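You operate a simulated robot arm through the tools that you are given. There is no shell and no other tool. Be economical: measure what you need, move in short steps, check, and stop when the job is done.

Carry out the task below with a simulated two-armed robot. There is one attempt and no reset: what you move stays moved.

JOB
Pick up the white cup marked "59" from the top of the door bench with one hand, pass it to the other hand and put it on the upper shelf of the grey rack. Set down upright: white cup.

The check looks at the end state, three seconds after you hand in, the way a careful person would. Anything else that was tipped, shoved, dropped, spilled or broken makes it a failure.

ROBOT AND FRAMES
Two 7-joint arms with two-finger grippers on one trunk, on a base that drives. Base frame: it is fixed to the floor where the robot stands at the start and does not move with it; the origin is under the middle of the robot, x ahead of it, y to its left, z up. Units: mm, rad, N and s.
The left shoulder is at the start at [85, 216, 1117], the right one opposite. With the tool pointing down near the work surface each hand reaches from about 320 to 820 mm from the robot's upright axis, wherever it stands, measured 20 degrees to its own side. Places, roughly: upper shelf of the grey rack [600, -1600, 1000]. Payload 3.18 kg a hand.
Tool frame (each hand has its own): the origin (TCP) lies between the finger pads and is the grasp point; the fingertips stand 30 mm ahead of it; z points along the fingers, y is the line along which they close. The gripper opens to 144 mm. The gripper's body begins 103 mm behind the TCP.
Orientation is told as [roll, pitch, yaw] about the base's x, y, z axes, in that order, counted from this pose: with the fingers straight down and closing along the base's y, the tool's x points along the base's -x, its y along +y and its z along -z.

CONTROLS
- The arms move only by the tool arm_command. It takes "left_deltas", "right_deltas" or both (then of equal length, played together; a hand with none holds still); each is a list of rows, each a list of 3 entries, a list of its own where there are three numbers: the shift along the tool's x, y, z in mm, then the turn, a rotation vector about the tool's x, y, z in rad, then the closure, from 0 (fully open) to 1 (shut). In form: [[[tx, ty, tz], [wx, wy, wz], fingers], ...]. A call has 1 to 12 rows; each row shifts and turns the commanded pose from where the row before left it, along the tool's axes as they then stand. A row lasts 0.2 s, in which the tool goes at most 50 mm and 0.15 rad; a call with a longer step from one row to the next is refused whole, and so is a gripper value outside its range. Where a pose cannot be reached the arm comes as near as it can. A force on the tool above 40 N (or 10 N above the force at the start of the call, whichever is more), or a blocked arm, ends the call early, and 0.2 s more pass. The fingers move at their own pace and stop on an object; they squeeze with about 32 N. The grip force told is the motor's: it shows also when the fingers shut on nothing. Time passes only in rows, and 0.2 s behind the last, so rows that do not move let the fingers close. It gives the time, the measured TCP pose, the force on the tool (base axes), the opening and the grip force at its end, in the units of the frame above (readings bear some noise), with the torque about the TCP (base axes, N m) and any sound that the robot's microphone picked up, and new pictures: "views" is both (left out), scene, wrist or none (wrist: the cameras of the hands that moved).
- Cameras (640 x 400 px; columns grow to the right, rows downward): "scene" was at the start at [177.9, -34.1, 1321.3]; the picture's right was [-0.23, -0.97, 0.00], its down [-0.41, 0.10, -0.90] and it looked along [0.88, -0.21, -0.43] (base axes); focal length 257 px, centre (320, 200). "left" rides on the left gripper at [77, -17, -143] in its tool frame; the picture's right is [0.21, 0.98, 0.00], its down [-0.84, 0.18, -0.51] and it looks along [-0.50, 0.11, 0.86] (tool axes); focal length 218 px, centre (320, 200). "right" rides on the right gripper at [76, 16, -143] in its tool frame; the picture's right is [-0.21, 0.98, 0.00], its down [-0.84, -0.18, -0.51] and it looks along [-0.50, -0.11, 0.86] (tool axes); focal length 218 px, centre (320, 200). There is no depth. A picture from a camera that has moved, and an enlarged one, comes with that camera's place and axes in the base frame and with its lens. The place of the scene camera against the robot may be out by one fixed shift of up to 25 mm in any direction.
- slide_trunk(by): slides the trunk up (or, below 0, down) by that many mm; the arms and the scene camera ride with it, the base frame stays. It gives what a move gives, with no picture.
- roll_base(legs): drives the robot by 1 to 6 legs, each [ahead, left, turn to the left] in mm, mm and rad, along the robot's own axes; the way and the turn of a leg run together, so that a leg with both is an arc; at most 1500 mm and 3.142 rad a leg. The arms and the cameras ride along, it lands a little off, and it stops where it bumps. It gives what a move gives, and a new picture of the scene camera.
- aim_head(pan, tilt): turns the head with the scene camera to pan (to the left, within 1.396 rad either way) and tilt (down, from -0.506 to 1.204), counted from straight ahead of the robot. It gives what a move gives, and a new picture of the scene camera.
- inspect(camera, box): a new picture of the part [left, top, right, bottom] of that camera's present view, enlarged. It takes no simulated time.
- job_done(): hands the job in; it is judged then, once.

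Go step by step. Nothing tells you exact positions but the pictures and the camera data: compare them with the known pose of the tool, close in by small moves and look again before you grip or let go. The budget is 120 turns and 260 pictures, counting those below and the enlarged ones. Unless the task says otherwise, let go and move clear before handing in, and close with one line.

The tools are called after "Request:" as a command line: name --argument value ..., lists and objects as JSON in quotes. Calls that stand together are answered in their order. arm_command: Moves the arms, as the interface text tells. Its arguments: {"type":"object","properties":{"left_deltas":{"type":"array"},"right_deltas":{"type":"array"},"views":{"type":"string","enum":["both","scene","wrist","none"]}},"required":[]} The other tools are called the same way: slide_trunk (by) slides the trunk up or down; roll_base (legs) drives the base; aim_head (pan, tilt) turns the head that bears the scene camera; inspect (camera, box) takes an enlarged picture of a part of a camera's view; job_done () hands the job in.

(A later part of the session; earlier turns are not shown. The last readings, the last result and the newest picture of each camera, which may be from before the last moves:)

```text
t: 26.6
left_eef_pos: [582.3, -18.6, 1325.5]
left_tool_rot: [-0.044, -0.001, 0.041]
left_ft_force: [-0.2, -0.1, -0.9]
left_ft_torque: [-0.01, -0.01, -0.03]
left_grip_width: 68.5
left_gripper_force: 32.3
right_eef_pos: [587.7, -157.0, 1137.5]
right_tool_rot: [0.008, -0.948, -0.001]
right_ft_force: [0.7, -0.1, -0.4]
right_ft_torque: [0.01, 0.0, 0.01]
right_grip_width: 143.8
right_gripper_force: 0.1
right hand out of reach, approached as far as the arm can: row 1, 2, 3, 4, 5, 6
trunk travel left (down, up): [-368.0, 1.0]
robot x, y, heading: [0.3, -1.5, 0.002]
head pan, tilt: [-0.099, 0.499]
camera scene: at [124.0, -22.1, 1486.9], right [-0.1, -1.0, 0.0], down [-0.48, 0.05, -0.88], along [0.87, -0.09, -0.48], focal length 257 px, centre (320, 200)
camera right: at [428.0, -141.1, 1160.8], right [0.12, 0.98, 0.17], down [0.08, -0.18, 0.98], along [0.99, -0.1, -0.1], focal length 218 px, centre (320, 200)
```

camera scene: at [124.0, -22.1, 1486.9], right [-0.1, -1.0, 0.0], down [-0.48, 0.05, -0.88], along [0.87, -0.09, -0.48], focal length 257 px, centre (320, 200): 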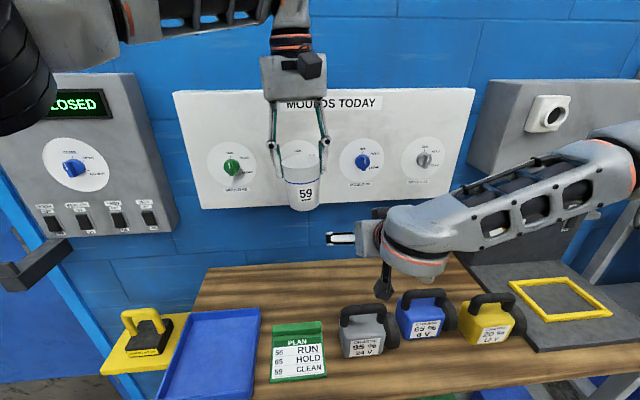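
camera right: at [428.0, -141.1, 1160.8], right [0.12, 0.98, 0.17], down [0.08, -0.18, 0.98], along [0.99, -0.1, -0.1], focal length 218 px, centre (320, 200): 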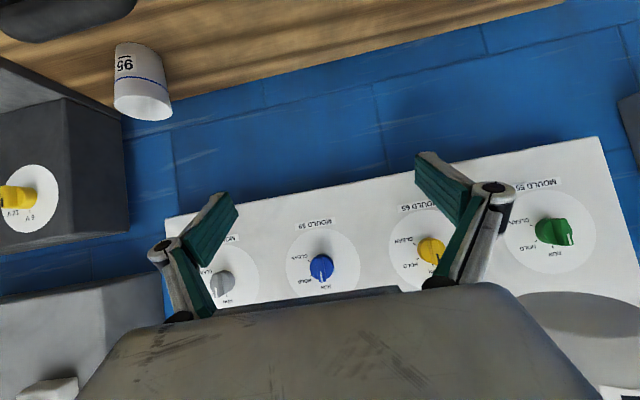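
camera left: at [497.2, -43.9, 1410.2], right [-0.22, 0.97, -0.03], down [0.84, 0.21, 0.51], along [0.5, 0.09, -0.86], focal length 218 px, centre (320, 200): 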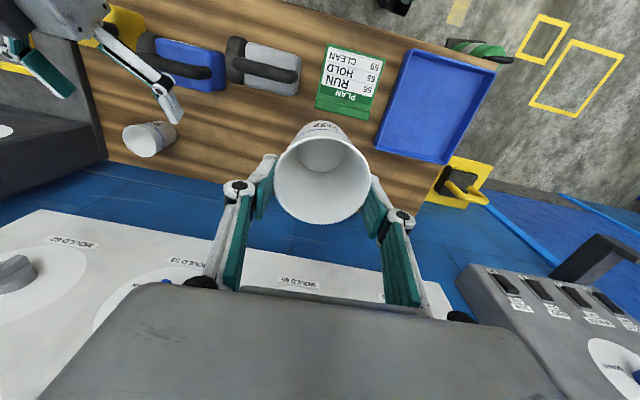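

The right elbow sits out to the right, so its hand can't point straight ahead at that spot. Pointing left (+y) suits it; yaw the right hand 90° in place under the cup's height, keeping its tilt.

Request:
arm_command --right_deltas '[[[0, 0, 0], [-0.116, 0, -0.083], 0], [[0, 0, 0], [-0.116, 0, -0.083], 0], [[0, 0, 0], [-0.116, 0, -0.083], 0], [[0, 0, 0], [-0.116, 0, -0.083], 0], [[0, 0, 0], [-0.116, 0, -0.083], 0], [[0, 0, 0], [-0.116, 0, -0.083], 0], [[0, 0, 0], [-0.116, 0, -0.083], 0], [[0, 0, 0], [-0.116, 0, -0.083], 0], [[0, 0, 0], [-0.116, 0, -0.083], 0], [[0, 0, 0], [-0.116, 0, -0.083], 0], [[0, 0, 0], [-0.116, 0, -0.083], 0], [[0, 0, 0], [0, 0, 0], 0]]' --left_deltas '[[[0, 0, 20], [0, 0, 0], 1], [[0, 0, 20], [0, 0, 0], 1], [[0, 0, 0], [0, 0, 0], 1], [[0, 0, 0], [0, 0, 0], 1], [[0, 0, 0], [0, 0, 0], 1], [[0, 0, 0], [0, 0, 0], 1], [[0, 0, 0], [0, 0, 0], 1], [[0, 0, 0], [0, 0, 0], 1], [[0, 0, 0], [0, 0, 0], 1], [[0, 0, 0], [0, 0, 0], 1], [[0, 0, 0], [0, 0, 0], 1], [[0, 0, 0], [0, 0, 0], 1]]'

```text
t: 29.2
left_eef_pos: [572.7, -38.3, 1274.1]
left_tool_rot: [-0.002, -0.007, 0.005]
left_ft_force: [0.0, -0.2, -0.4]
left_ft_torque: [0.02, -0.02, 0.02]
left_grip_width: 68.5
left_gripper_force: 31.9
right_eef_pos: [586.8, -156.8, 1138.3]
right_tool_rot: [-0.007, -0.951, 1.578]
right_ft_force: [0.4, 0.2, -0.7]
right_ft_torque: [0.01, -0.02, -0.03]
right_grip_width: 144.1
right_gripper_force: 0.1
trunk travel left (down, up): [-368.0, 1.0]
robot x, y, heading: [-0.6, 0.8, 0.0]
head pan, tilt: [-0.099, 0.499]
camera scene: at [123.2, -21.8, 1487.0], right [-0.1, -1.0, 0.0], down [-0.48, 0.05, -0.88], along [0.87, -0.09, -0.48], focal length 257 px, centre (320, 200)
camera right: at [572.5, -316.8, 1160.3], right [-0.98, 0.12, 0.17], down [0.17, 0.08, 0.98], along [0.1, 0.99, -0.1], focal length 218 px, centre (320, 200)
camera left: at [494.7, -54.6, 1417.1], right [-0.21, 0.98, 0.0], down [0.84, 0.19, 0.51], along [0.5, 0.11, -0.86], focal length 218 px, centre (320, 200)
```

scene: 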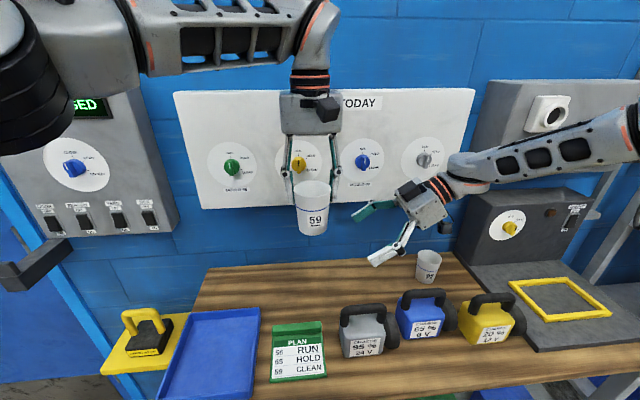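
right: 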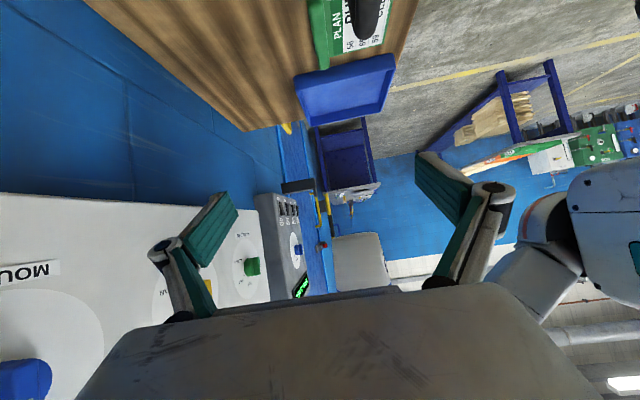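
left: 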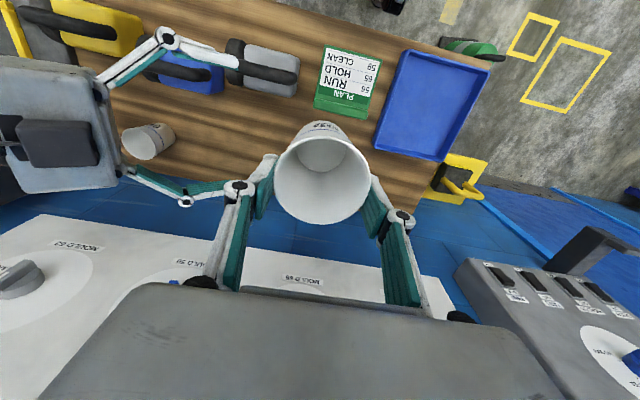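

That worked well: the right hand now points left, tilted down. Measure the cup's bottom relative to the left TCP.

Request:
inspect --camera "scene" --box '[260, 120, 370, 250]'

```text
3.08 times, centred on (315, 185) of scene
camera zoom: at [123.2, -21.8, 1487.0], right [-0.1, -1.0, 0.0], down [-0.48, 0.05, -0.88], along [0.87, -0.09, -0.48], focal length 790 px, centre (335, 246)
```

zoom: 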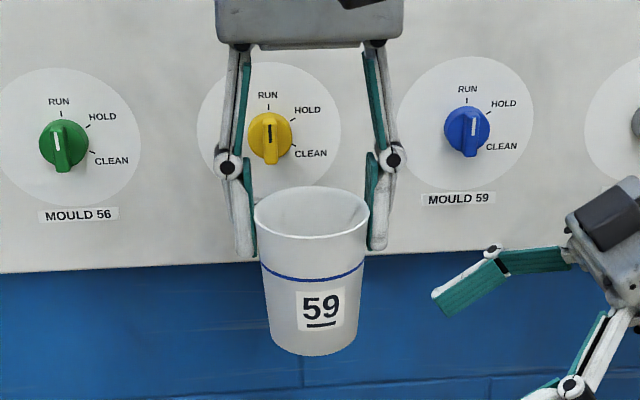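

Cup bottom is ~93 mm below the left TCP. Lower the left to z≈1195 and bring the right to x≈573, then approach partway.

Request:
arm_command --left_deltas '[[[0, 0, 26], [0, 0, 0], 1], [[0, 0, 26], [0, 0, 0], 1], [[0, 0, 27], [0, 0, 0], 1], [[0, 0, 0], [0, 0, 0], 1], [[0, 0, 0], [0, 0, 0], 1], [[0, 0, 0], [0, 0, 0], 1]]' --right_deltas '[[[0, 7, 0], [0, 0, 0], 0], [[0, 7, 0], [0, 0, 0], 0], [[0, 0, 0], [0, 0, 0], 0], [[-14.5, 0, 20.3], [0, 0, 0], 0], [[-14.5, 0, 20.3], [0, 0, 0], 0], [[0, 0, 0], [0, 0, 0], 0]]'

```text
t: 30.6
left_eef_pos: [572.0, -38.3, 1196.1]
left_tool_rot: [-0.001, -0.006, 0.007]
left_ft_force: [-0.1, -0.2, 0.0]
left_ft_torque: [0.03, -0.01, 0.0]
left_grip_width: 68.7
left_gripper_force: 31.5
right_eef_pos: [574.6, -108.9, 1139.2]
right_tool_rot: [-0.01, -0.952, 1.58]
right_ft_force: [-0.6, 0.1, 0.2]
right_ft_torque: [-0.01, -0.01, 0.01]
right_grip_width: 144.1
right_gripper_force: 0.2
trunk travel left (down, up): [-368.0, 1.0]
robot x, y, heading: [1.1, 2.6, 0.003]
head pan, tilt: [-0.099, 0.499]
camera scene: at [123.6, -22.3, 1487.0], right [-0.1, -0.99, 0.0], down [-0.48, 0.05, -0.88], along [0.87, -0.09, -0.48], focal length 257 px, centre (320, 200)
camera right: at [558.7, -268.6, 1160.5], right [-0.98, 0.12, 0.16], down [0.17, 0.08, 0.98], along [0.11, 0.99, -0.1], focal length 218 px, centre (320, 200)
camera left: at [494.0, -55.5, 1338.9], right [-0.21, 0.98, 0.0], down [0.84, 0.19, 0.51], along [0.5, 0.11, -0.86], focal length 218 px, centre (320, 200)
```

scene: 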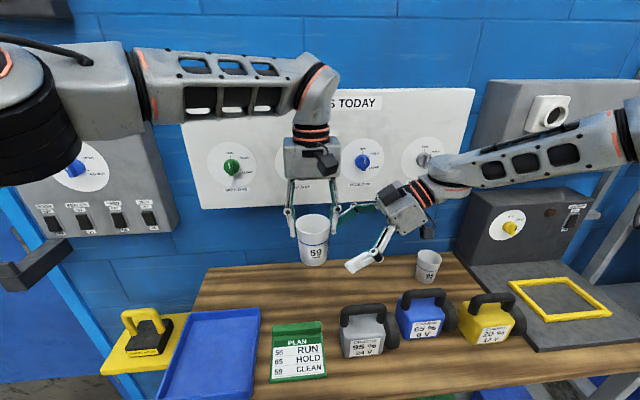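
right: 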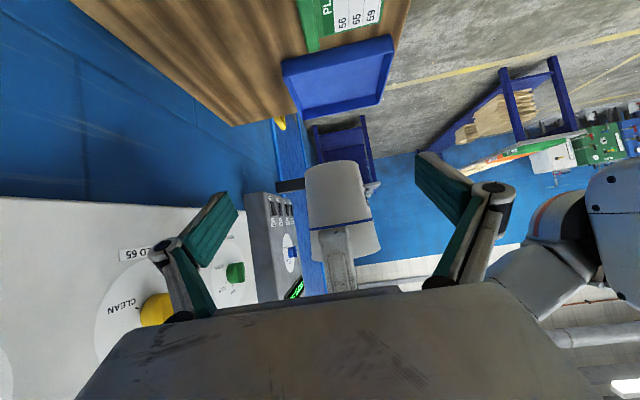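
left: 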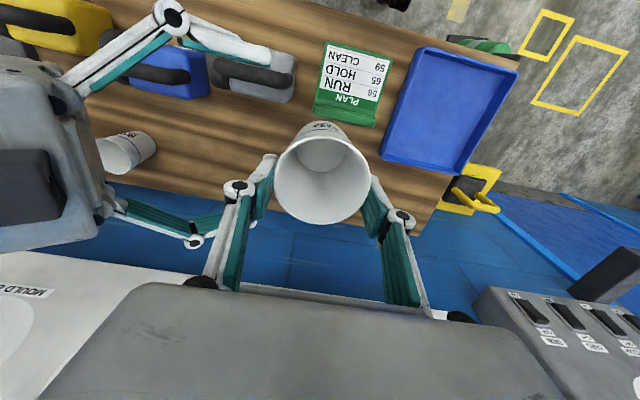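

Aligned in x; the cup is between the right fingers' plane and the left finger sits above. Approach the last ~58 mm and look before closing.

Request:
arm_command --right_deltas '[[[-11.3, 1, 15.8], [0, 0, 0], 0], [[-11.3, 1, 15.8], [0, 0, 0], 0], [[-11.3, 0, 15.8], [0, 0, 0], 0], [[0, 0, 0], [0, 0, 0], 0]]'

Request:
inspect --camera "scene" --box '[260, 160, 400, 290]'

```text
t: 31.6
left_eef_pos: [571.7, -38.2, 1195.9]
left_tool_rot: [-0.002, -0.007, 0.008]
left_ft_force: [0.1, -0.3, 0.4]
left_ft_torque: [0.0, 0.0, 0.0]
left_grip_width: 68.7
left_gripper_force: 31.7
right_eef_pos: [559.2, -68.7, 1138.8]
right_tool_rot: [-0.009, -0.955, 1.577]
right_ft_force: [-0.6, 1.1, -0.4]
right_ft_torque: [0.01, 0.01, -0.01]
right_grip_width: 143.7
right_gripper_force: 0.1
right hand out of reach, approached as far as the arm can: row 2, 3
trunk travel left (down, up): [-368.0, 1.0]
robot x, y, heading: [0.3, -0.7, -0.001]
head pan, tilt: [-0.099, 0.499]
camera scene: at [124.3, -22.1, 1486.9], right [-0.1, -1.0, 0.0], down [-0.48, 0.05, -0.88], along [0.87, -0.09, -0.48], focal length 257 px, centre (320, 200)
camera right: at [544.4, -229.9, 1159.5], right [-0.98, 0.12, 0.17], down [0.18, 0.07, 0.98], along [0.11, 0.99, -0.09], focal length 218 px, centre (320, 200)
```

scene: 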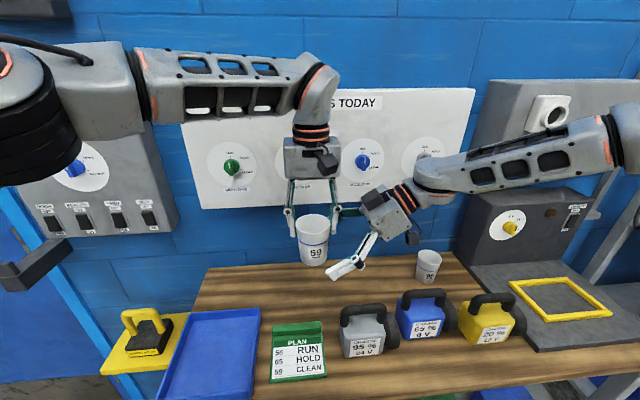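
right: 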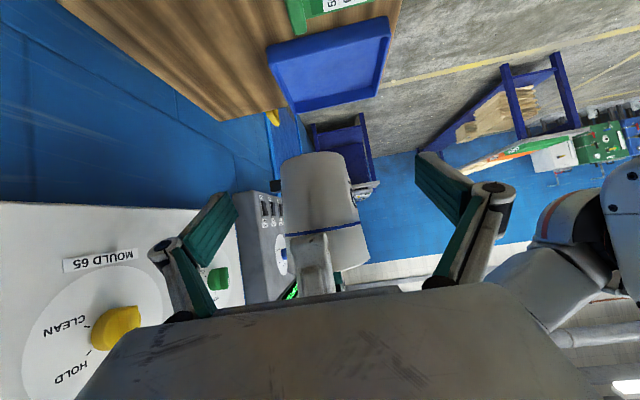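

```text
3.08 times, centred on (330, 225) of scene
camera zoom: at [124.3, -22.1, 1486.9], right [-0.1, -1.0, 0.0], down [-0.48, 0.05, -0.88], along [0.87, -0.09, -0.48], focal length 790 px, centre (289, 123)
```

zoom: 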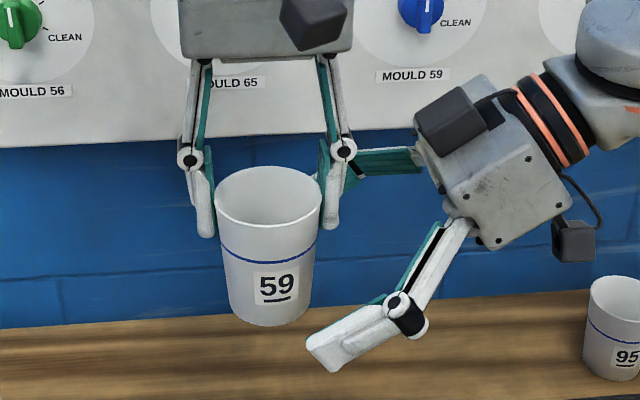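

The right arm is at its stretch limit, so back it off a bit to [572, -85] and bring the cup ~35 mm right to it.

Request:
arm_command --right_deltas '[[[9.3, -13, -13], [0, 0, 0], 0], [[0, 0, 0], [0, 0, 0], 0], [[0, 0, 0], [0, 0, 0], 0], [[0, 0, 0], [0, 0, 0], 0]]' --left_deltas '[[[0, 0, 0], [0, 0, 0], 1], [[0, -17, 0], [0, 0, 0], 1], [[0, -18, 0], [0, 0, 0], 1], [[0, 0, 0], [0, 0, 0], 1]]'

Request:
inspect --camera "scene" --box '[260, 160, 400, 290]'

```text
t: 32.6
left_eef_pos: [576.5, -67.1, 1200.2]
left_tool_rot: [-0.013, -0.005, 0.021]
left_ft_force: [-0.3, -0.4, -0.1]
left_ft_torque: [-0.03, -0.01, 0.03]
left_grip_width: 69.0
left_gripper_force: 32.1
right_eef_pos: [571.4, -85.6, 1139.3]
right_tool_rot: [-0.008, -0.951, 1.578]
right_ft_force: [0.0, 0.6, -0.1]
right_ft_torque: [0.02, 0.01, 0.03]
right_grip_width: 144.2
right_gripper_force: 0.0
trunk travel left (down, up): [-368.0, 1.0]
robot x, y, heading: [0.7, -2.1, -0.001]
head pan, tilt: [-0.099, 0.499]
camera scene: at [123.8, -21.9, 1487.0], right [-0.1, -1.0, 0.0], down [-0.48, 0.05, -0.88], along [0.87, -0.09, -0.48], focal length 257 px, centre (320, 200)
camera right: at [556.8, -244.8, 1160.2], right [-0.98, 0.12, 0.17], down [0.18, 0.08, 0.98], along [0.1, 0.99, -0.1], focal length 218 px, centre (320, 200)
camera left: at [499.9, -83.2, 1342.4], right [-0.23, 0.97, -0.01], down [0.84, 0.2, 0.51], along [0.5, 0.1, -0.86], focal length 218 px, centre (320, 200)
```

scene: 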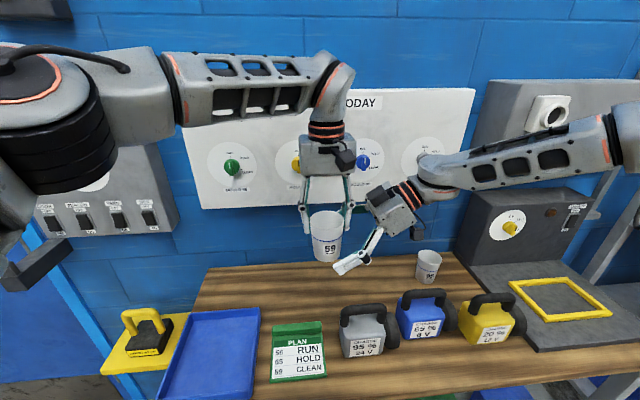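
right: 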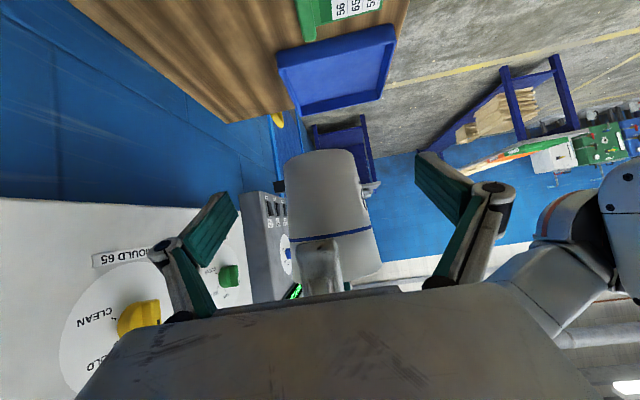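
left: 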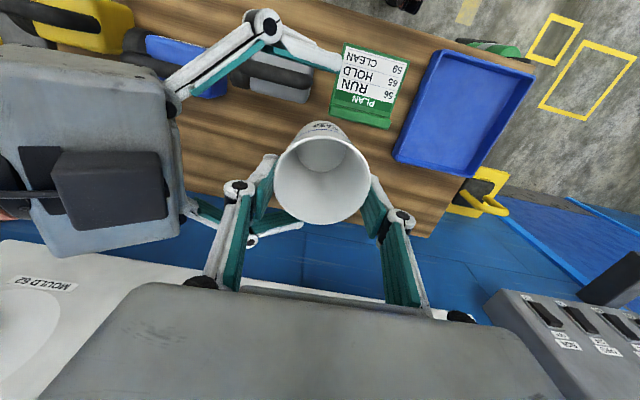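

```text
3.08 times, centred on (330, 225) of scene
camera zoom: at [123.8, -21.9, 1487.0], right [-0.1, -1.0, 0.0], down [-0.48, 0.05, -0.88], along [0.87, -0.09, -0.48], focal length 790 px, centre (289, 123)
```

zoom: 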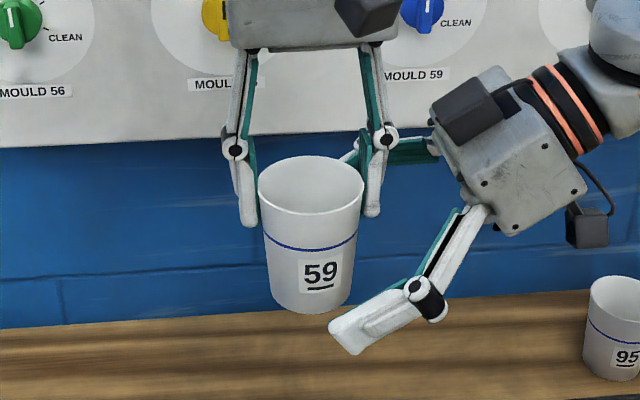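

Cup is now within the right fingers' span; I'll nudge the right hand (+5 y, +7 z, +4 x) so the contact is ~30 mm above the cup's base, then close.

Request:
arm_command --right_deltas '[[[-8.6, -4, 0], [0, 0, 0], 0], [[0, 0, 0], [0, 0, 0], 0], [[0, 0, 0], [0, 0, 0], 0.4], [[0, 0, 0], [0, 0, 0], 0.4]]'

Request:
inspect --camera "scene" --box '[260, 160, 400, 290]'

```text
t: 33.6
left_eef_pos: [576.9, -66.7, 1198.2]
left_tool_rot: [-0.012, -0.005, 0.02]
left_ft_force: [0.0, 0.3, -0.4]
left_ft_torque: [-0.02, -0.02, 0.0]
left_grip_width: 68.4
left_gripper_force: 31.9
right_eef_pos: [576.0, -80.6, 1146.5]
right_tool_rot: [-0.01, -0.952, 1.578]
right_ft_force: [-0.1, 0.5, -0.2]
right_ft_torque: [0.02, -0.02, -0.01]
right_grip_width: 86.1
right_gripper_force: 0.0
trunk travel left (down, up): [-368.0, 1.0]
robot x, y, heading: [-1.7, 0.1, -0.0]
head pan, tilt: [-0.099, 0.499]
camera scene: at [123.9, -22.1, 1486.9], right [-0.1, -1.0, 0.0], down [-0.48, 0.05, -0.88], along [0.87, -0.09, -0.48], focal length 257 px, centre (320, 200)
camera right: at [561.1, -240.8, 1167.1], right [-0.98, 0.12, 0.17], down [0.17, 0.07, 0.98], along [0.11, 0.99, -0.09], focal length 218 px, centre (320, 200)
```

scene: 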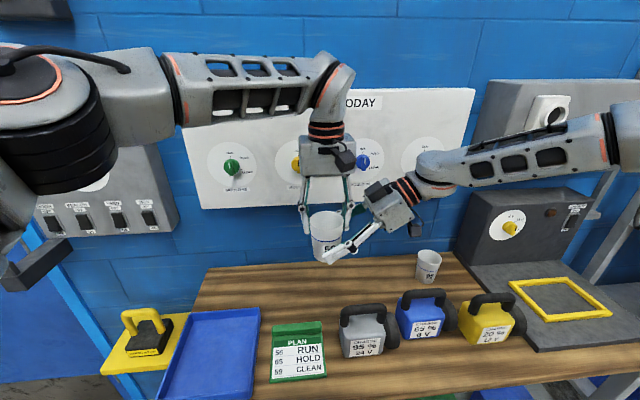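
right: 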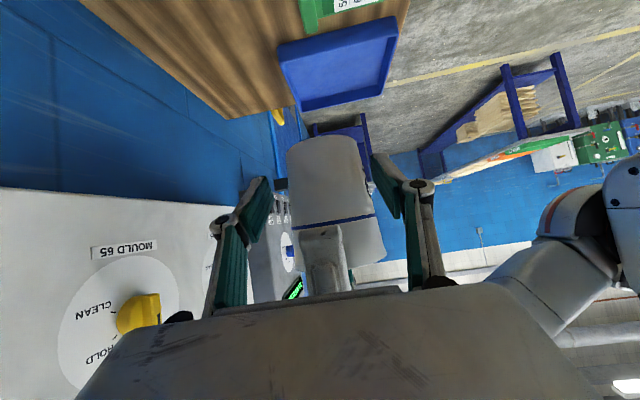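

```text
3.08 times, centred on (330, 225) of scene
camera zoom: at [123.9, -22.1, 1486.9], right [-0.1, -1.0, 0.0], down [-0.48, 0.05, -0.88], along [0.87, -0.09, -0.48], focal length 790 px, centre (289, 123)
```

zoom: 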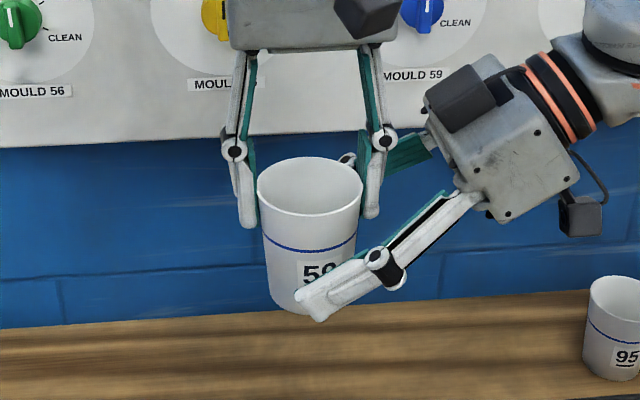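

Well centred. Close the right hand.

Request:
arm_command --right_deltas '[[[0, 0, 0], [0, 0, 0], 0.5], [[0, 0, 0], [0, 0, 0], 1.0], [[0, 0, 0], [0, 0, 0], 1.0], [[0, 0, 0], [0, 0, 0], 1.0]]' --views "wrist"

Request:
inspect --camera "scene" --box '[260, 160, 400, 290]'

```text
t: 34.6
left_eef_pos: [579.6, -64.9, 1198.5]
left_tool_rot: [-0.009, -0.008, 0.021]
left_ft_force: [21.3, -3.4, -1.2]
left_ft_torque: [-0.06, -0.73, -0.17]
left_grip_width: 68.9
left_gripper_force: 31.6
right_eef_pos: [575.1, -80.1, 1146.0]
right_tool_rot: [-0.007, -0.951, 1.582]
right_ft_force: [-21.2, 2.8, 0.9]
right_ft_torque: [-0.06, -0.43, 0.5]
right_grip_width: 60.9
right_gripper_force: 31.8
trunk travel left (down, up): [-368.0, 1.0]
robot x, y, heading: [0.4, -1.8, 0.0]
head pan, tilt: [-0.099, 0.499]
camera right: at [560.3, -240.1, 1166.5], right [-0.98, 0.12, 0.17], down [0.18, 0.08, 0.98], along [0.1, 0.99, -0.1], focal length 218 px, centre (320, 200)
```

right: 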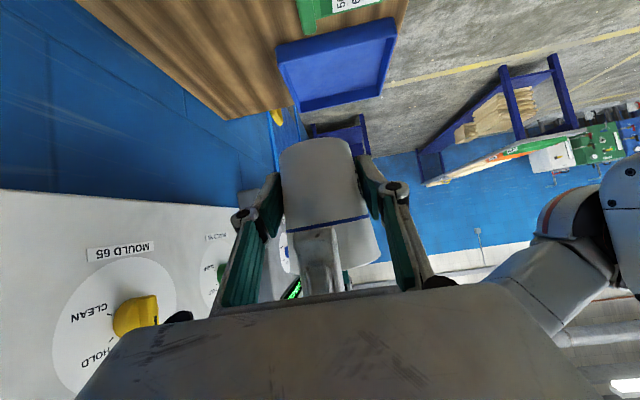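

```text
3.08 times, centred on (330, 225) of scene
camera zoom: at [124.0, -22.0, 1486.9], right [-0.1, -1.0, 0.0], down [-0.48, 0.05, -0.88], along [0.87, -0.09, -0.48], focal length 790 px, centre (289, 123)
```

zoom: 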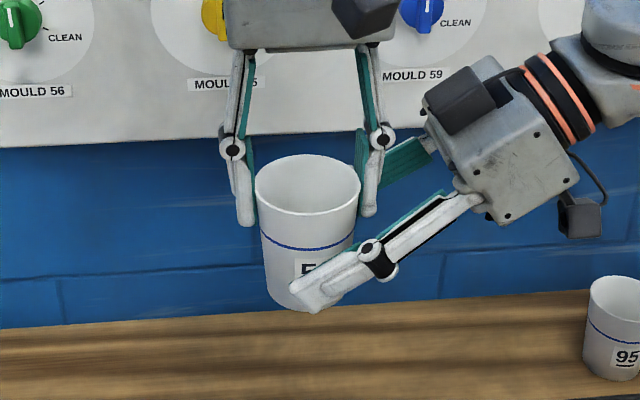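

Both hands hold it with a 21 N sideways pull; relax the right by 3 mm, then open the left a bit.

Request:
arm_command --right_deltas '[[[0, 3, 0], [0, 0, 0], 1.0], [[0, 0, 0], [0, 0, 0], 1.0], [[0, 0, 0], [0, 0, 0], 1.0], [[0, 0, 0], [0, 0, 0], 1.0], [[0, 0, 0], [0, 0, 0], 1.0]]' --left_deltas '[[[0, 0, 0], [0, 0, 0], 1.0], [[0, 0, 0], [0, 0, 0], 1.0], [[0, 0, 0], [0, 0, 0], 0.42], [[0, 0, 0], [0, 0, 0], 0.42], [[0, 0, 0], [0, 0, 0], 0.42]]' --views "wrist"

Request:
inspect --camera "scene" --box '[260, 160, 400, 290]'

```text
t: 35.8
left_eef_pos: [577.5, -66.1, 1198.4]
left_tool_rot: [-0.012, -0.003, 0.021]
left_ft_force: [0.1, -0.3, 0.2]
left_ft_torque: [-0.03, -0.02, 0.01]
left_grip_width: 83.4
left_gripper_force: 0.0
right_eef_pos: [574.5, -80.3, 1146.9]
right_tool_rot: [-0.008, -0.951, 1.578]
right_ft_force: [0.4, 0.3, -0.5]
right_ft_torque: [0.03, -0.03, -0.01]
right_grip_width: 61.1
right_gripper_force: 32.1
trunk travel left (down, up): [-368.0, 1.0]
robot x, y, heading: [-0.4, -1.3, 0.0]
head pan, tilt: [-0.099, 0.499]
camera right: at [558.8, -240.1, 1168.2], right [-0.98, 0.12, 0.17], down [0.18, 0.08, 0.98], along [0.11, 0.99, -0.1], focal length 218 px, centre (320, 200)
camera left: at [500.5, -82.8, 1341.1], right [-0.23, 0.97, -0.01], down [0.84, 0.2, 0.51], along [0.5, 0.11, -0.86], focal length 218 px, centre (320, 200)
```

right: 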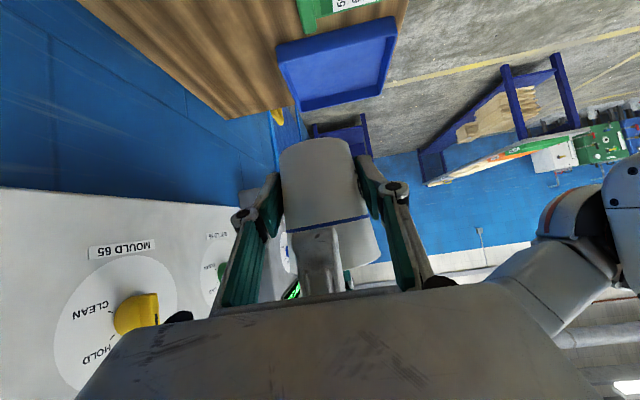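
left: 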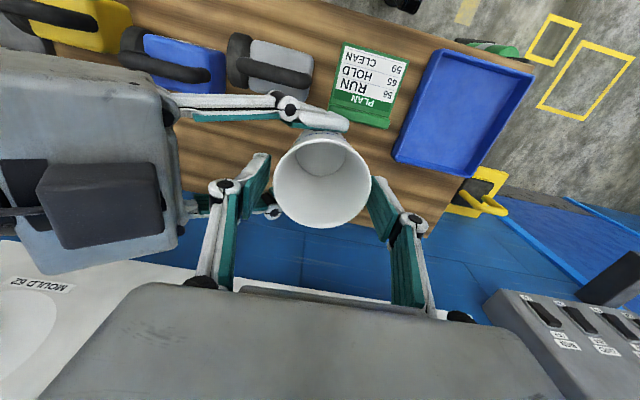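

```text
3.08 times, centred on (330, 225) of scene
camera zoom: at [124.0, -22.1, 1486.9], right [-0.1, -1.0, 0.0], down [-0.48, 0.05, -0.88], along [0.87, -0.09, -0.48], focal length 790 px, centre (289, 123)
```

zoom: 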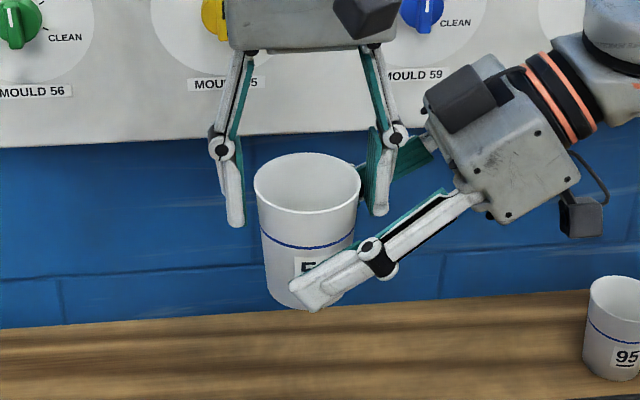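

The right hand alone holds it, force-free. Lower the right hand straight down out of the left fingers (the left is near its reach limit upward).

Request:
arm_command --right_deltas '[[[12.2, 0, 8.7], [0, 0, 0], 1.0], [[12.2, 0, 8.7], [0, 0, 0], 1.0], [[12.2, 0, 8.7], [0, 0, 0], 1.0], [[12.2, 0, 8.7], [0, 0, 0], 1.0], [[0, 0, 0], [0, 0, 0], 1.0]]'

```text
t: 37.0
left_eef_pos: [577.1, -65.2, 1198.7]
left_tool_rot: [-0.01, -0.006, 0.02]
left_ft_force: [0.4, 0.2, -0.7]
left_ft_torque: [0.01, -0.03, -0.02]
left_grip_width: 83.5
left_gripper_force: 0.1
right_eef_pos: [572.6, -81.1, 1085.8]
right_tool_rot: [-0.011, -0.955, 1.577]
right_ft_force: [-0.4, 0.3, 0.1]
right_ft_torque: [0.03, -0.03, -0.02]
right_grip_width: 61.0
right_gripper_force: 32.4
trunk travel left (down, up): [-368.0, 1.0]
robot x, y, heading: [1.9, -0.5, -0.004]
head pan, tilt: [-0.099, 0.499]
camera scene: at [123.8, -21.9, 1487.0], right [-0.1, -1.0, 0.0], down [-0.48, 0.05, -0.88], along [0.87, -0.09, -0.48], focal length 257 px, centre (320, 200)
camera right: at [557.5, -241.5, 1107.1], right [-0.98, 0.12, 0.16], down [0.17, 0.07, 0.98], along [0.11, 0.99, -0.09], focal length 218 px, centre (320, 200)
```

scene: 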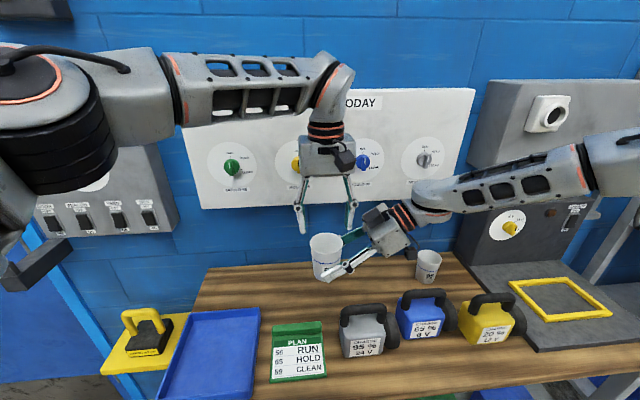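
right: 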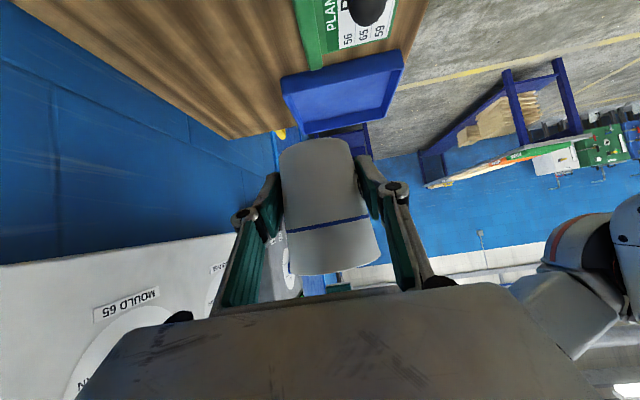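

Cup is clear of the left hand. Retreat the left hand back/left, and draw the right hand with the cup to its own side.

Request:
arm_command --left_deltas '[[[15, 35, -5], [0, 0, 0], 0.42], [[20, 35, -5], [0, 0, 0], 0.42], [[20, 35, 0], [0, 0, 0], 0.42], [[20, 35, 0], [0, 0, 0], 0.42], [[20, 35, 0], [0, 0, 0], 0.42], [[20, 35, 0], [0, 0, 0], 0.42], [[0, 0, 0], [0, 0, 0], 0.42]]' --right_deltas '[[[0, 0, 0], [0, 0, 0], 1.0], [[7.7, 0, -31], [0, 0, 0], 1.0], [[7.7, 0, -31], [0, 0, 0], 1.0], [[7.7, 0, -31], [0, 0, 0], 1.0], [[7.7, 0, -31], [0, 0, 0], 1.0], [[7.7, 0, -31], [0, 0, 0], 1.0], [[0, 0, 0], [0, 0, 0], 1.0]]'

```text
t: 38.6
left_eef_pos: [454.3, 137.1, 1203.0]
left_tool_rot: [-0.002, -0.006, 0.007]
left_ft_force: [0.2, -0.9, 0.5]
left_ft_torque: [0.02, 0.05, 0.02]
left_grip_width: 83.5
left_gripper_force: 0.1
right_eef_pos: [572.6, -229.4, 1143.8]
right_tool_rot: [-0.008, -0.951, 1.578]
right_ft_force: [0.8, -0.7, -0.1]
right_ft_torque: [0.03, -0.01, 0.04]
right_grip_width: 61.2
right_gripper_force: 31.7
trunk travel left (down, up): [-368.0, 1.0]
robot x, y, heading: [-4.2, -0.4, 0.001]
head pan, tilt: [-0.099, 0.499]
camera scene: at [125.0, -23.2, 1486.8], right [-0.1, -0.99, 0.0], down [-0.48, 0.05, -0.88], along [0.87, -0.09, -0.48], focal length 257 px, centre (320, 200)
camera right: at [557.6, -390.1, 1164.9], right [-0.98, 0.12, 0.17], down [0.18, 0.08, 0.98], along [0.1, 0.99, -0.1], focal length 218 px, centre (320, 200)
camera left: at [377.0, 119.2, 1345.7], right [-0.21, 0.98, 0.0], down [0.84, 0.19, 0.51], along [0.5, 0.11, -0.86], focal length 218 px, centre (320, 200)
```

scene: 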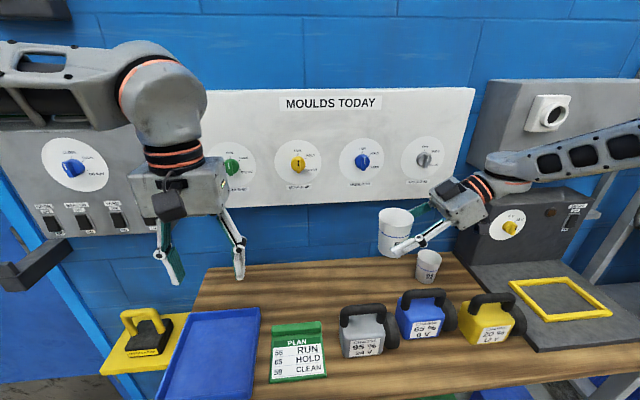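
right: 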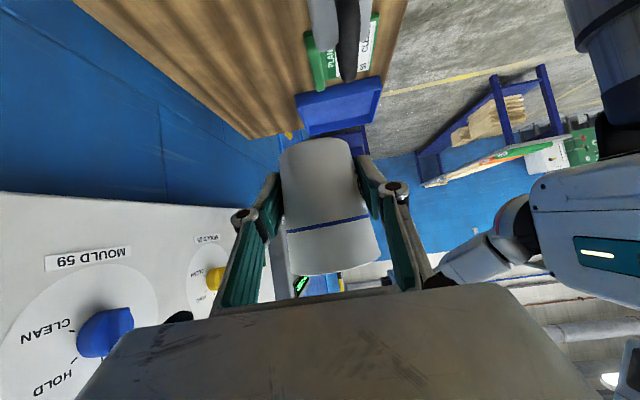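
left: 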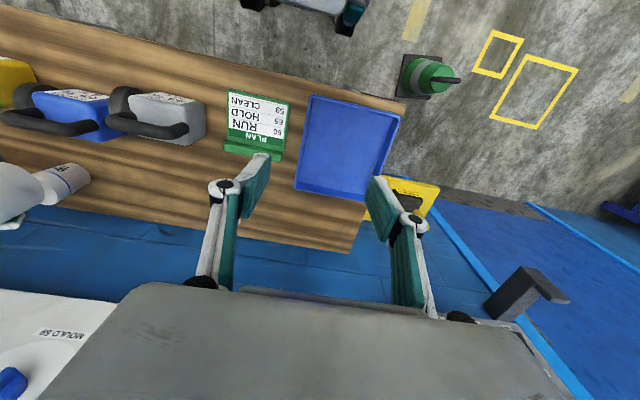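

Left is clear. Move the right hand a bit farther right/forward and yaw it back toward straight ahead, keeping the cup upright.

Request:
arm_command --right_deltas '[[[17.4, -10, -24.3], [0, 0, 0], 1.0], [[17.4, -10, -24.3], [0, 0, 0], 1.0], [[0, 0, 0], [0.116, 0, 0.083], 1.0], [[0, 0, 0], [0.116, 0, 0.083], 1.0], [[0, 0, 0], [0.116, 0, 0.083], 1.0], [[0, 0, 0], [0.116, 0, 0.083], 1.0], [[0, 0, 0], [0.116, 0, 0.083], 1.0], [[0, 0, 0], [0.116, 0, 0.083], 1.0], [[0, 0, 0], [0.116, 0, 0.083], 1.0], [[0, 0, 0], [0.116, 0, 0.083], 1.0], [[0, 0, 0], [0.116, 0, 0.083], 1.0], [[0, 0, 0], [0, 0, 0], 1.0]]'

```text
t: 41.2
left_eef_pos: [453.4, 137.0, 1204.0]
left_tool_rot: [-0.001, -0.006, 0.006]
left_ft_force: [0.3, 0.4, -0.8]
left_ft_torque: [0.02, 0.0, 0.03]
left_grip_width: 83.5
left_gripper_force: 0.0
right_eef_pos: [595.1, -289.2, 1145.0]
right_tool_rot: [0.001, -0.955, 0.285]
right_ft_force: [-0.4, -1.0, 0.7]
right_ft_torque: [0.04, -0.02, 0.03]
right_grip_width: 60.9
right_gripper_force: 32.1
trunk travel left (down, up): [-368.0, 1.0]
robot x, y, heading: [-4.6, 0.2, 0.0]
head pan, tilt: [-0.099, 0.499]
camera scene: at [123.7, -22.9, 1487.0], right [-0.1, -0.99, 0.0], down [-0.48, 0.05, -0.88], along [0.87, -0.09, -0.48], focal length 257 px, centre (320, 200)
camera right: at [435.9, -318.6, 1166.2], right [-0.16, 0.97, 0.17], down [0.12, -0.15, 0.98], along [0.98, 0.18, -0.09], focal length 218 px, centre (320, 200)
```

scene: 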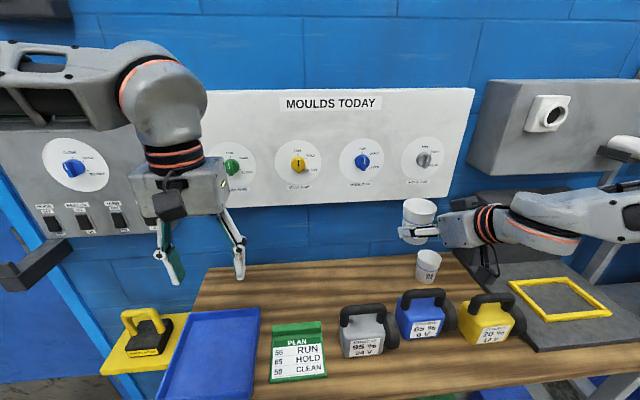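
right: 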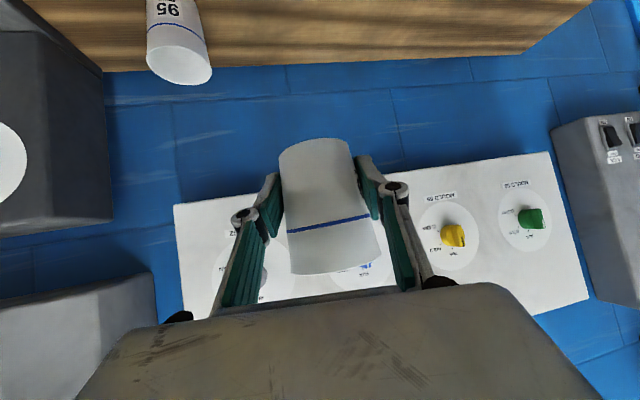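

Cup held upright in the right hand. The rack's front is at x≈374, near end y≈-1150, bottles around [485, -1360] and [480, -1490]. Back the robot off, then look toward the rack while moving right.

Request:
roll_base --legs '[[-400, 0, 0]]'

Request:
aim_head --pan -1.0 --tilt 0.35

```text
t: 43.7
left_eef_pos: [53.4, 137.2, 1204.8]
left_tool_rot: [-0.003, -0.005, 0.005]
left_ft_force: [-0.8, 0.2, -0.7]
left_ft_torque: [0.03, -0.03, 0.02]
left_grip_width: 83.4
left_gripper_force: 0.1
right_eef_pos: [193.9, -289.2, 1145.0]
right_tool_rot: [0.0, -0.955, 0.286]
right_ft_force: [0.0, 0.0, -0.3]
right_ft_torque: [0.02, -0.02, 0.01]
right_grip_width: 60.7
right_gripper_force: 31.5
trunk travel left (down, up): [-368.0, 1.0]
robot x, y, heading: [-404.2, 1.0, -0.004]
head pan, tilt: [-0.099, 0.499]
camera scene: at [-276.6, -21.9, 1487.0], right [-0.1, -0.99, 0.0], down [-0.48, 0.05, -0.88], along [0.87, -0.09, -0.48], focal length 257 px, centre (320, 200)
```

scene: 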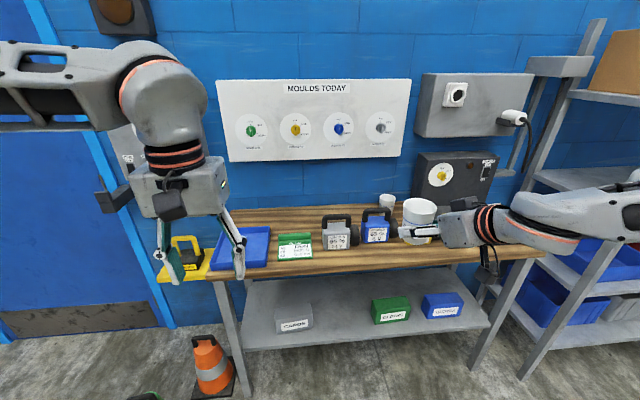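

```text
t: 44.9
left_eef_pos: [54.1, 137.0, 1203.3]
left_tool_rot: [-0.003, -0.004, 0.004]
left_ft_force: [-0.6, -0.2, -1.1]
left_ft_torque: [-0.02, 0.02, 0.0]
left_grip_width: 83.7
left_gripper_force: 0.1
right_eef_pos: [193.6, -288.9, 1145.4]
right_tool_rot: [0.0, -0.955, 0.283]
right_ft_force: [-0.1, -0.2, -0.5]
right_ft_torque: [0.01, 0.01, -0.02]
right_grip_width: 60.8
right_gripper_force: 31.6
trunk travel left (down, up): [-368.0, 1.0]
robot x, y, heading: [-399.6, 1.4, -0.003]
head pan, tilt: [-1.0, 0.351]
camera scene: at [-316.2, -91.2, 1500.6], right [-0.84, -0.54, 0.0], down [-0.19, 0.29, -0.94], along [0.51, -0.79, -0.34], focal length 257 px, centre (320, 200)
```

scene: 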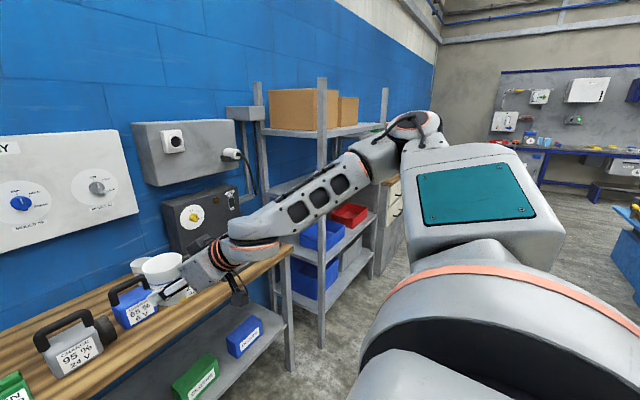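

Free floor to the right. Drive right 1350 mm and look at the rack head-on.

Request:
roll_base --legs '[[0, -1350, 0]]'

Request:
aim_head --pan -0.2 --tilt 0.35

```text
t: 56.9
left_eef_pos: [44.1, -1217.3, 1203.4]
left_tool_rot: [-0.001, -0.005, -0.01]
left_ft_force: [0.1, 0.4, 0.6]
left_ft_torque: [0.0, -0.02, 0.0]
left_grip_width: 83.3
left_gripper_force: 0.1
right_eef_pos: [176.5, -1645.3, 1144.3]
right_tool_rot: [-0.001, -0.955, 0.27]
right_ft_force: [-0.6, 0.4, -1.0]
right_ft_torque: [-0.01, -0.02, 0.05]
right_grip_width: 60.6
right_gripper_force: 32.4
trunk travel left (down, up): [-368.0, 1.0]
robot x, y, heading: [-412.4, -1344.5, -0.013]
head pan, tilt: [-1.0, 0.351]
camera scene: at [-329.6, -1439.1, 1500.6], right [-0.85, -0.53, 0.0], down [-0.18, 0.29, -0.94], along [0.49, -0.8, -0.34], focal length 257 px, centre (320, 200)
```

scene: 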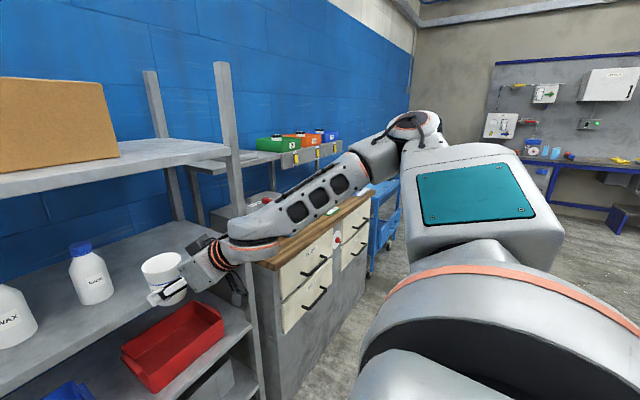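

```text
t: 58.0
left_eef_pos: [43.5, -1217.3, 1203.3]
left_tool_rot: [0.0, -0.006, -0.011]
left_ft_force: [0.3, -0.7, 0.5]
left_ft_torque: [0.03, 0.0, 0.01]
left_grip_width: 83.7
left_gripper_force: 0.2
right_eef_pos: [176.5, -1645.3, 1144.9]
right_tool_rot: [0.001, -0.955, 0.271]
right_ft_force: [0.3, 0.8, 0.2]
right_ft_torque: [-0.02, 0.0, -0.03]
right_grip_width: 60.4
right_gripper_force: 32.5
trunk travel left (down, up): [-368.0, 1.0]
robot x, y, heading: [-412.0, -1345.0, -0.016]
head pan, tilt: [-0.201, 0.351]
camera scene: at [-287.7, -1380.0, 1500.6], right [-0.22, -0.98, 0.0], down [-0.34, 0.07, -0.94], along [0.92, -0.2, -0.34], focal length 257 px, centre (320, 200)
```

scene: 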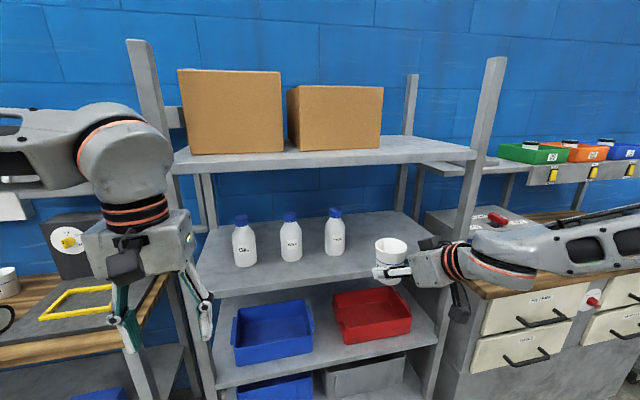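

The upper shelf has three bottles; there's a free space to the right of the third. Enlarge that area for details.

Request:
inspect --camera "scene" --box '[300, 180, 500, 310]'

Request:
inspect --camera "scene" --box '[180, 200, 380, 320]'

Request:
inspect --camera "right" --box '[0, 0, 640, 400]'

```text
3.08 times, centred on (400, 245) of scene
camera zoom: at [-287.7, -1380.0, 1500.6], right [-0.22, -0.98, 0.0], down [-0.34, 0.07, -0.94], along [0.92, -0.2, -0.34], focal length 790 px, centre (74, 62)
```

zoom: 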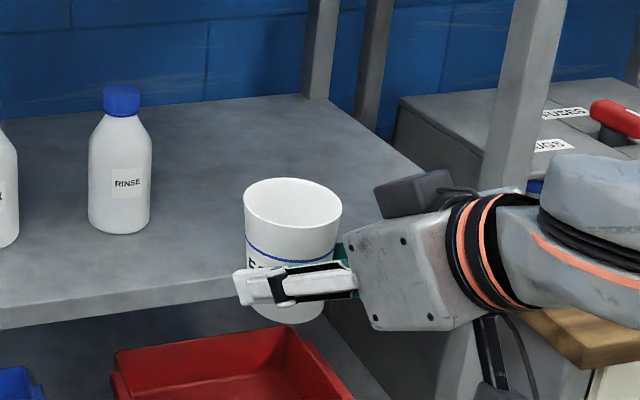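

```text
3.20 times, centred on (280, 260) of scene
camera zoom: at [-287.7, -1380.0, 1500.6], right [-0.22, -0.98, 0.0], down [-0.34, 0.07, -0.94], along [0.92, -0.2, -0.34], focal length 821 px, centre (448, 8)
```

zoom: 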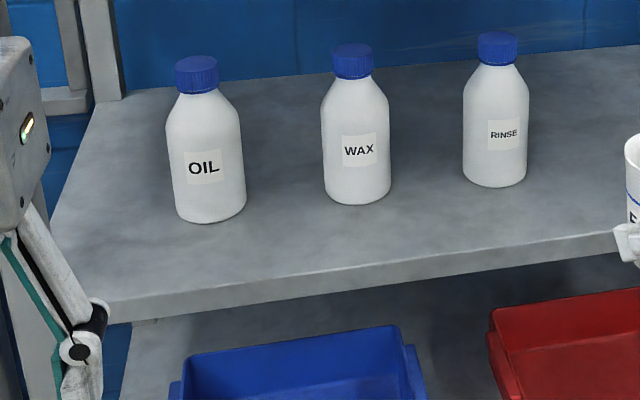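

```text
1.00 times, centred on (320, 200) of right (not enlarged: the box is as wide or as high as the picture)
camera zoom: at [18.8, -1671.5, 1166.2], right [-0.15, 0.97, 0.17], down [0.12, -0.15, 0.98], along [0.98, 0.16, -0.09], focal length 218 px, centre (320, 200)
```

zoom: 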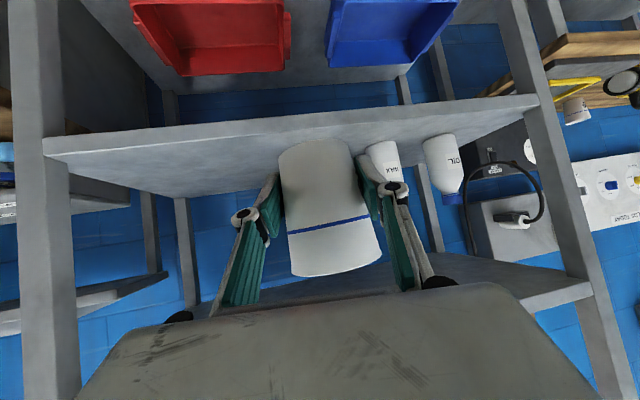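

I need the shelf height precisely. Zoom the right-hand camera at the shelf's front edge.

Request:
inspect --camera "right" --box '[20, 90, 280, 250]'

Request:
inspect --camera "right" --box '[340, 60, 600, 220]'

```text
2.46 times, centred on (150, 170) of right
camera zoom: at [18.8, -1671.5, 1166.2], right [-0.15, 0.97, 0.17], down [0.12, -0.15, 0.98], along [0.98, 0.16, -0.09], focal length 537 px, centre (738, 274)
```

zoom: 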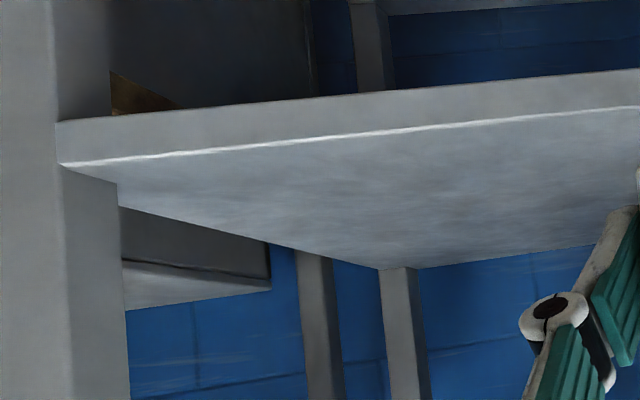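

```text
2.46 times, centred on (470, 140) of right
camera zoom: at [18.8, -1671.5, 1166.2], right [-0.15, 0.97, 0.17], down [0.12, -0.15, 0.98], along [0.98, 0.16, -0.09], focal length 537 px, centre (-49, 348)
```

zoom: 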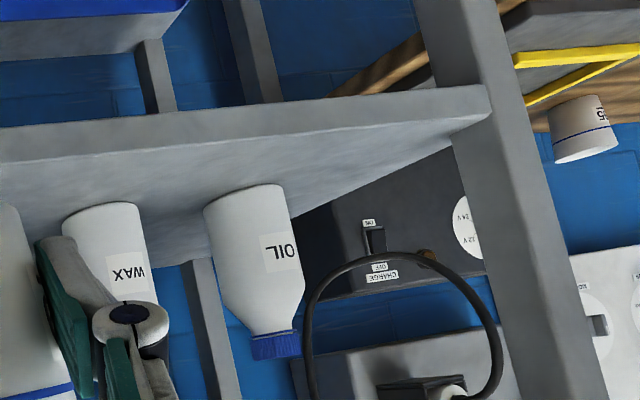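

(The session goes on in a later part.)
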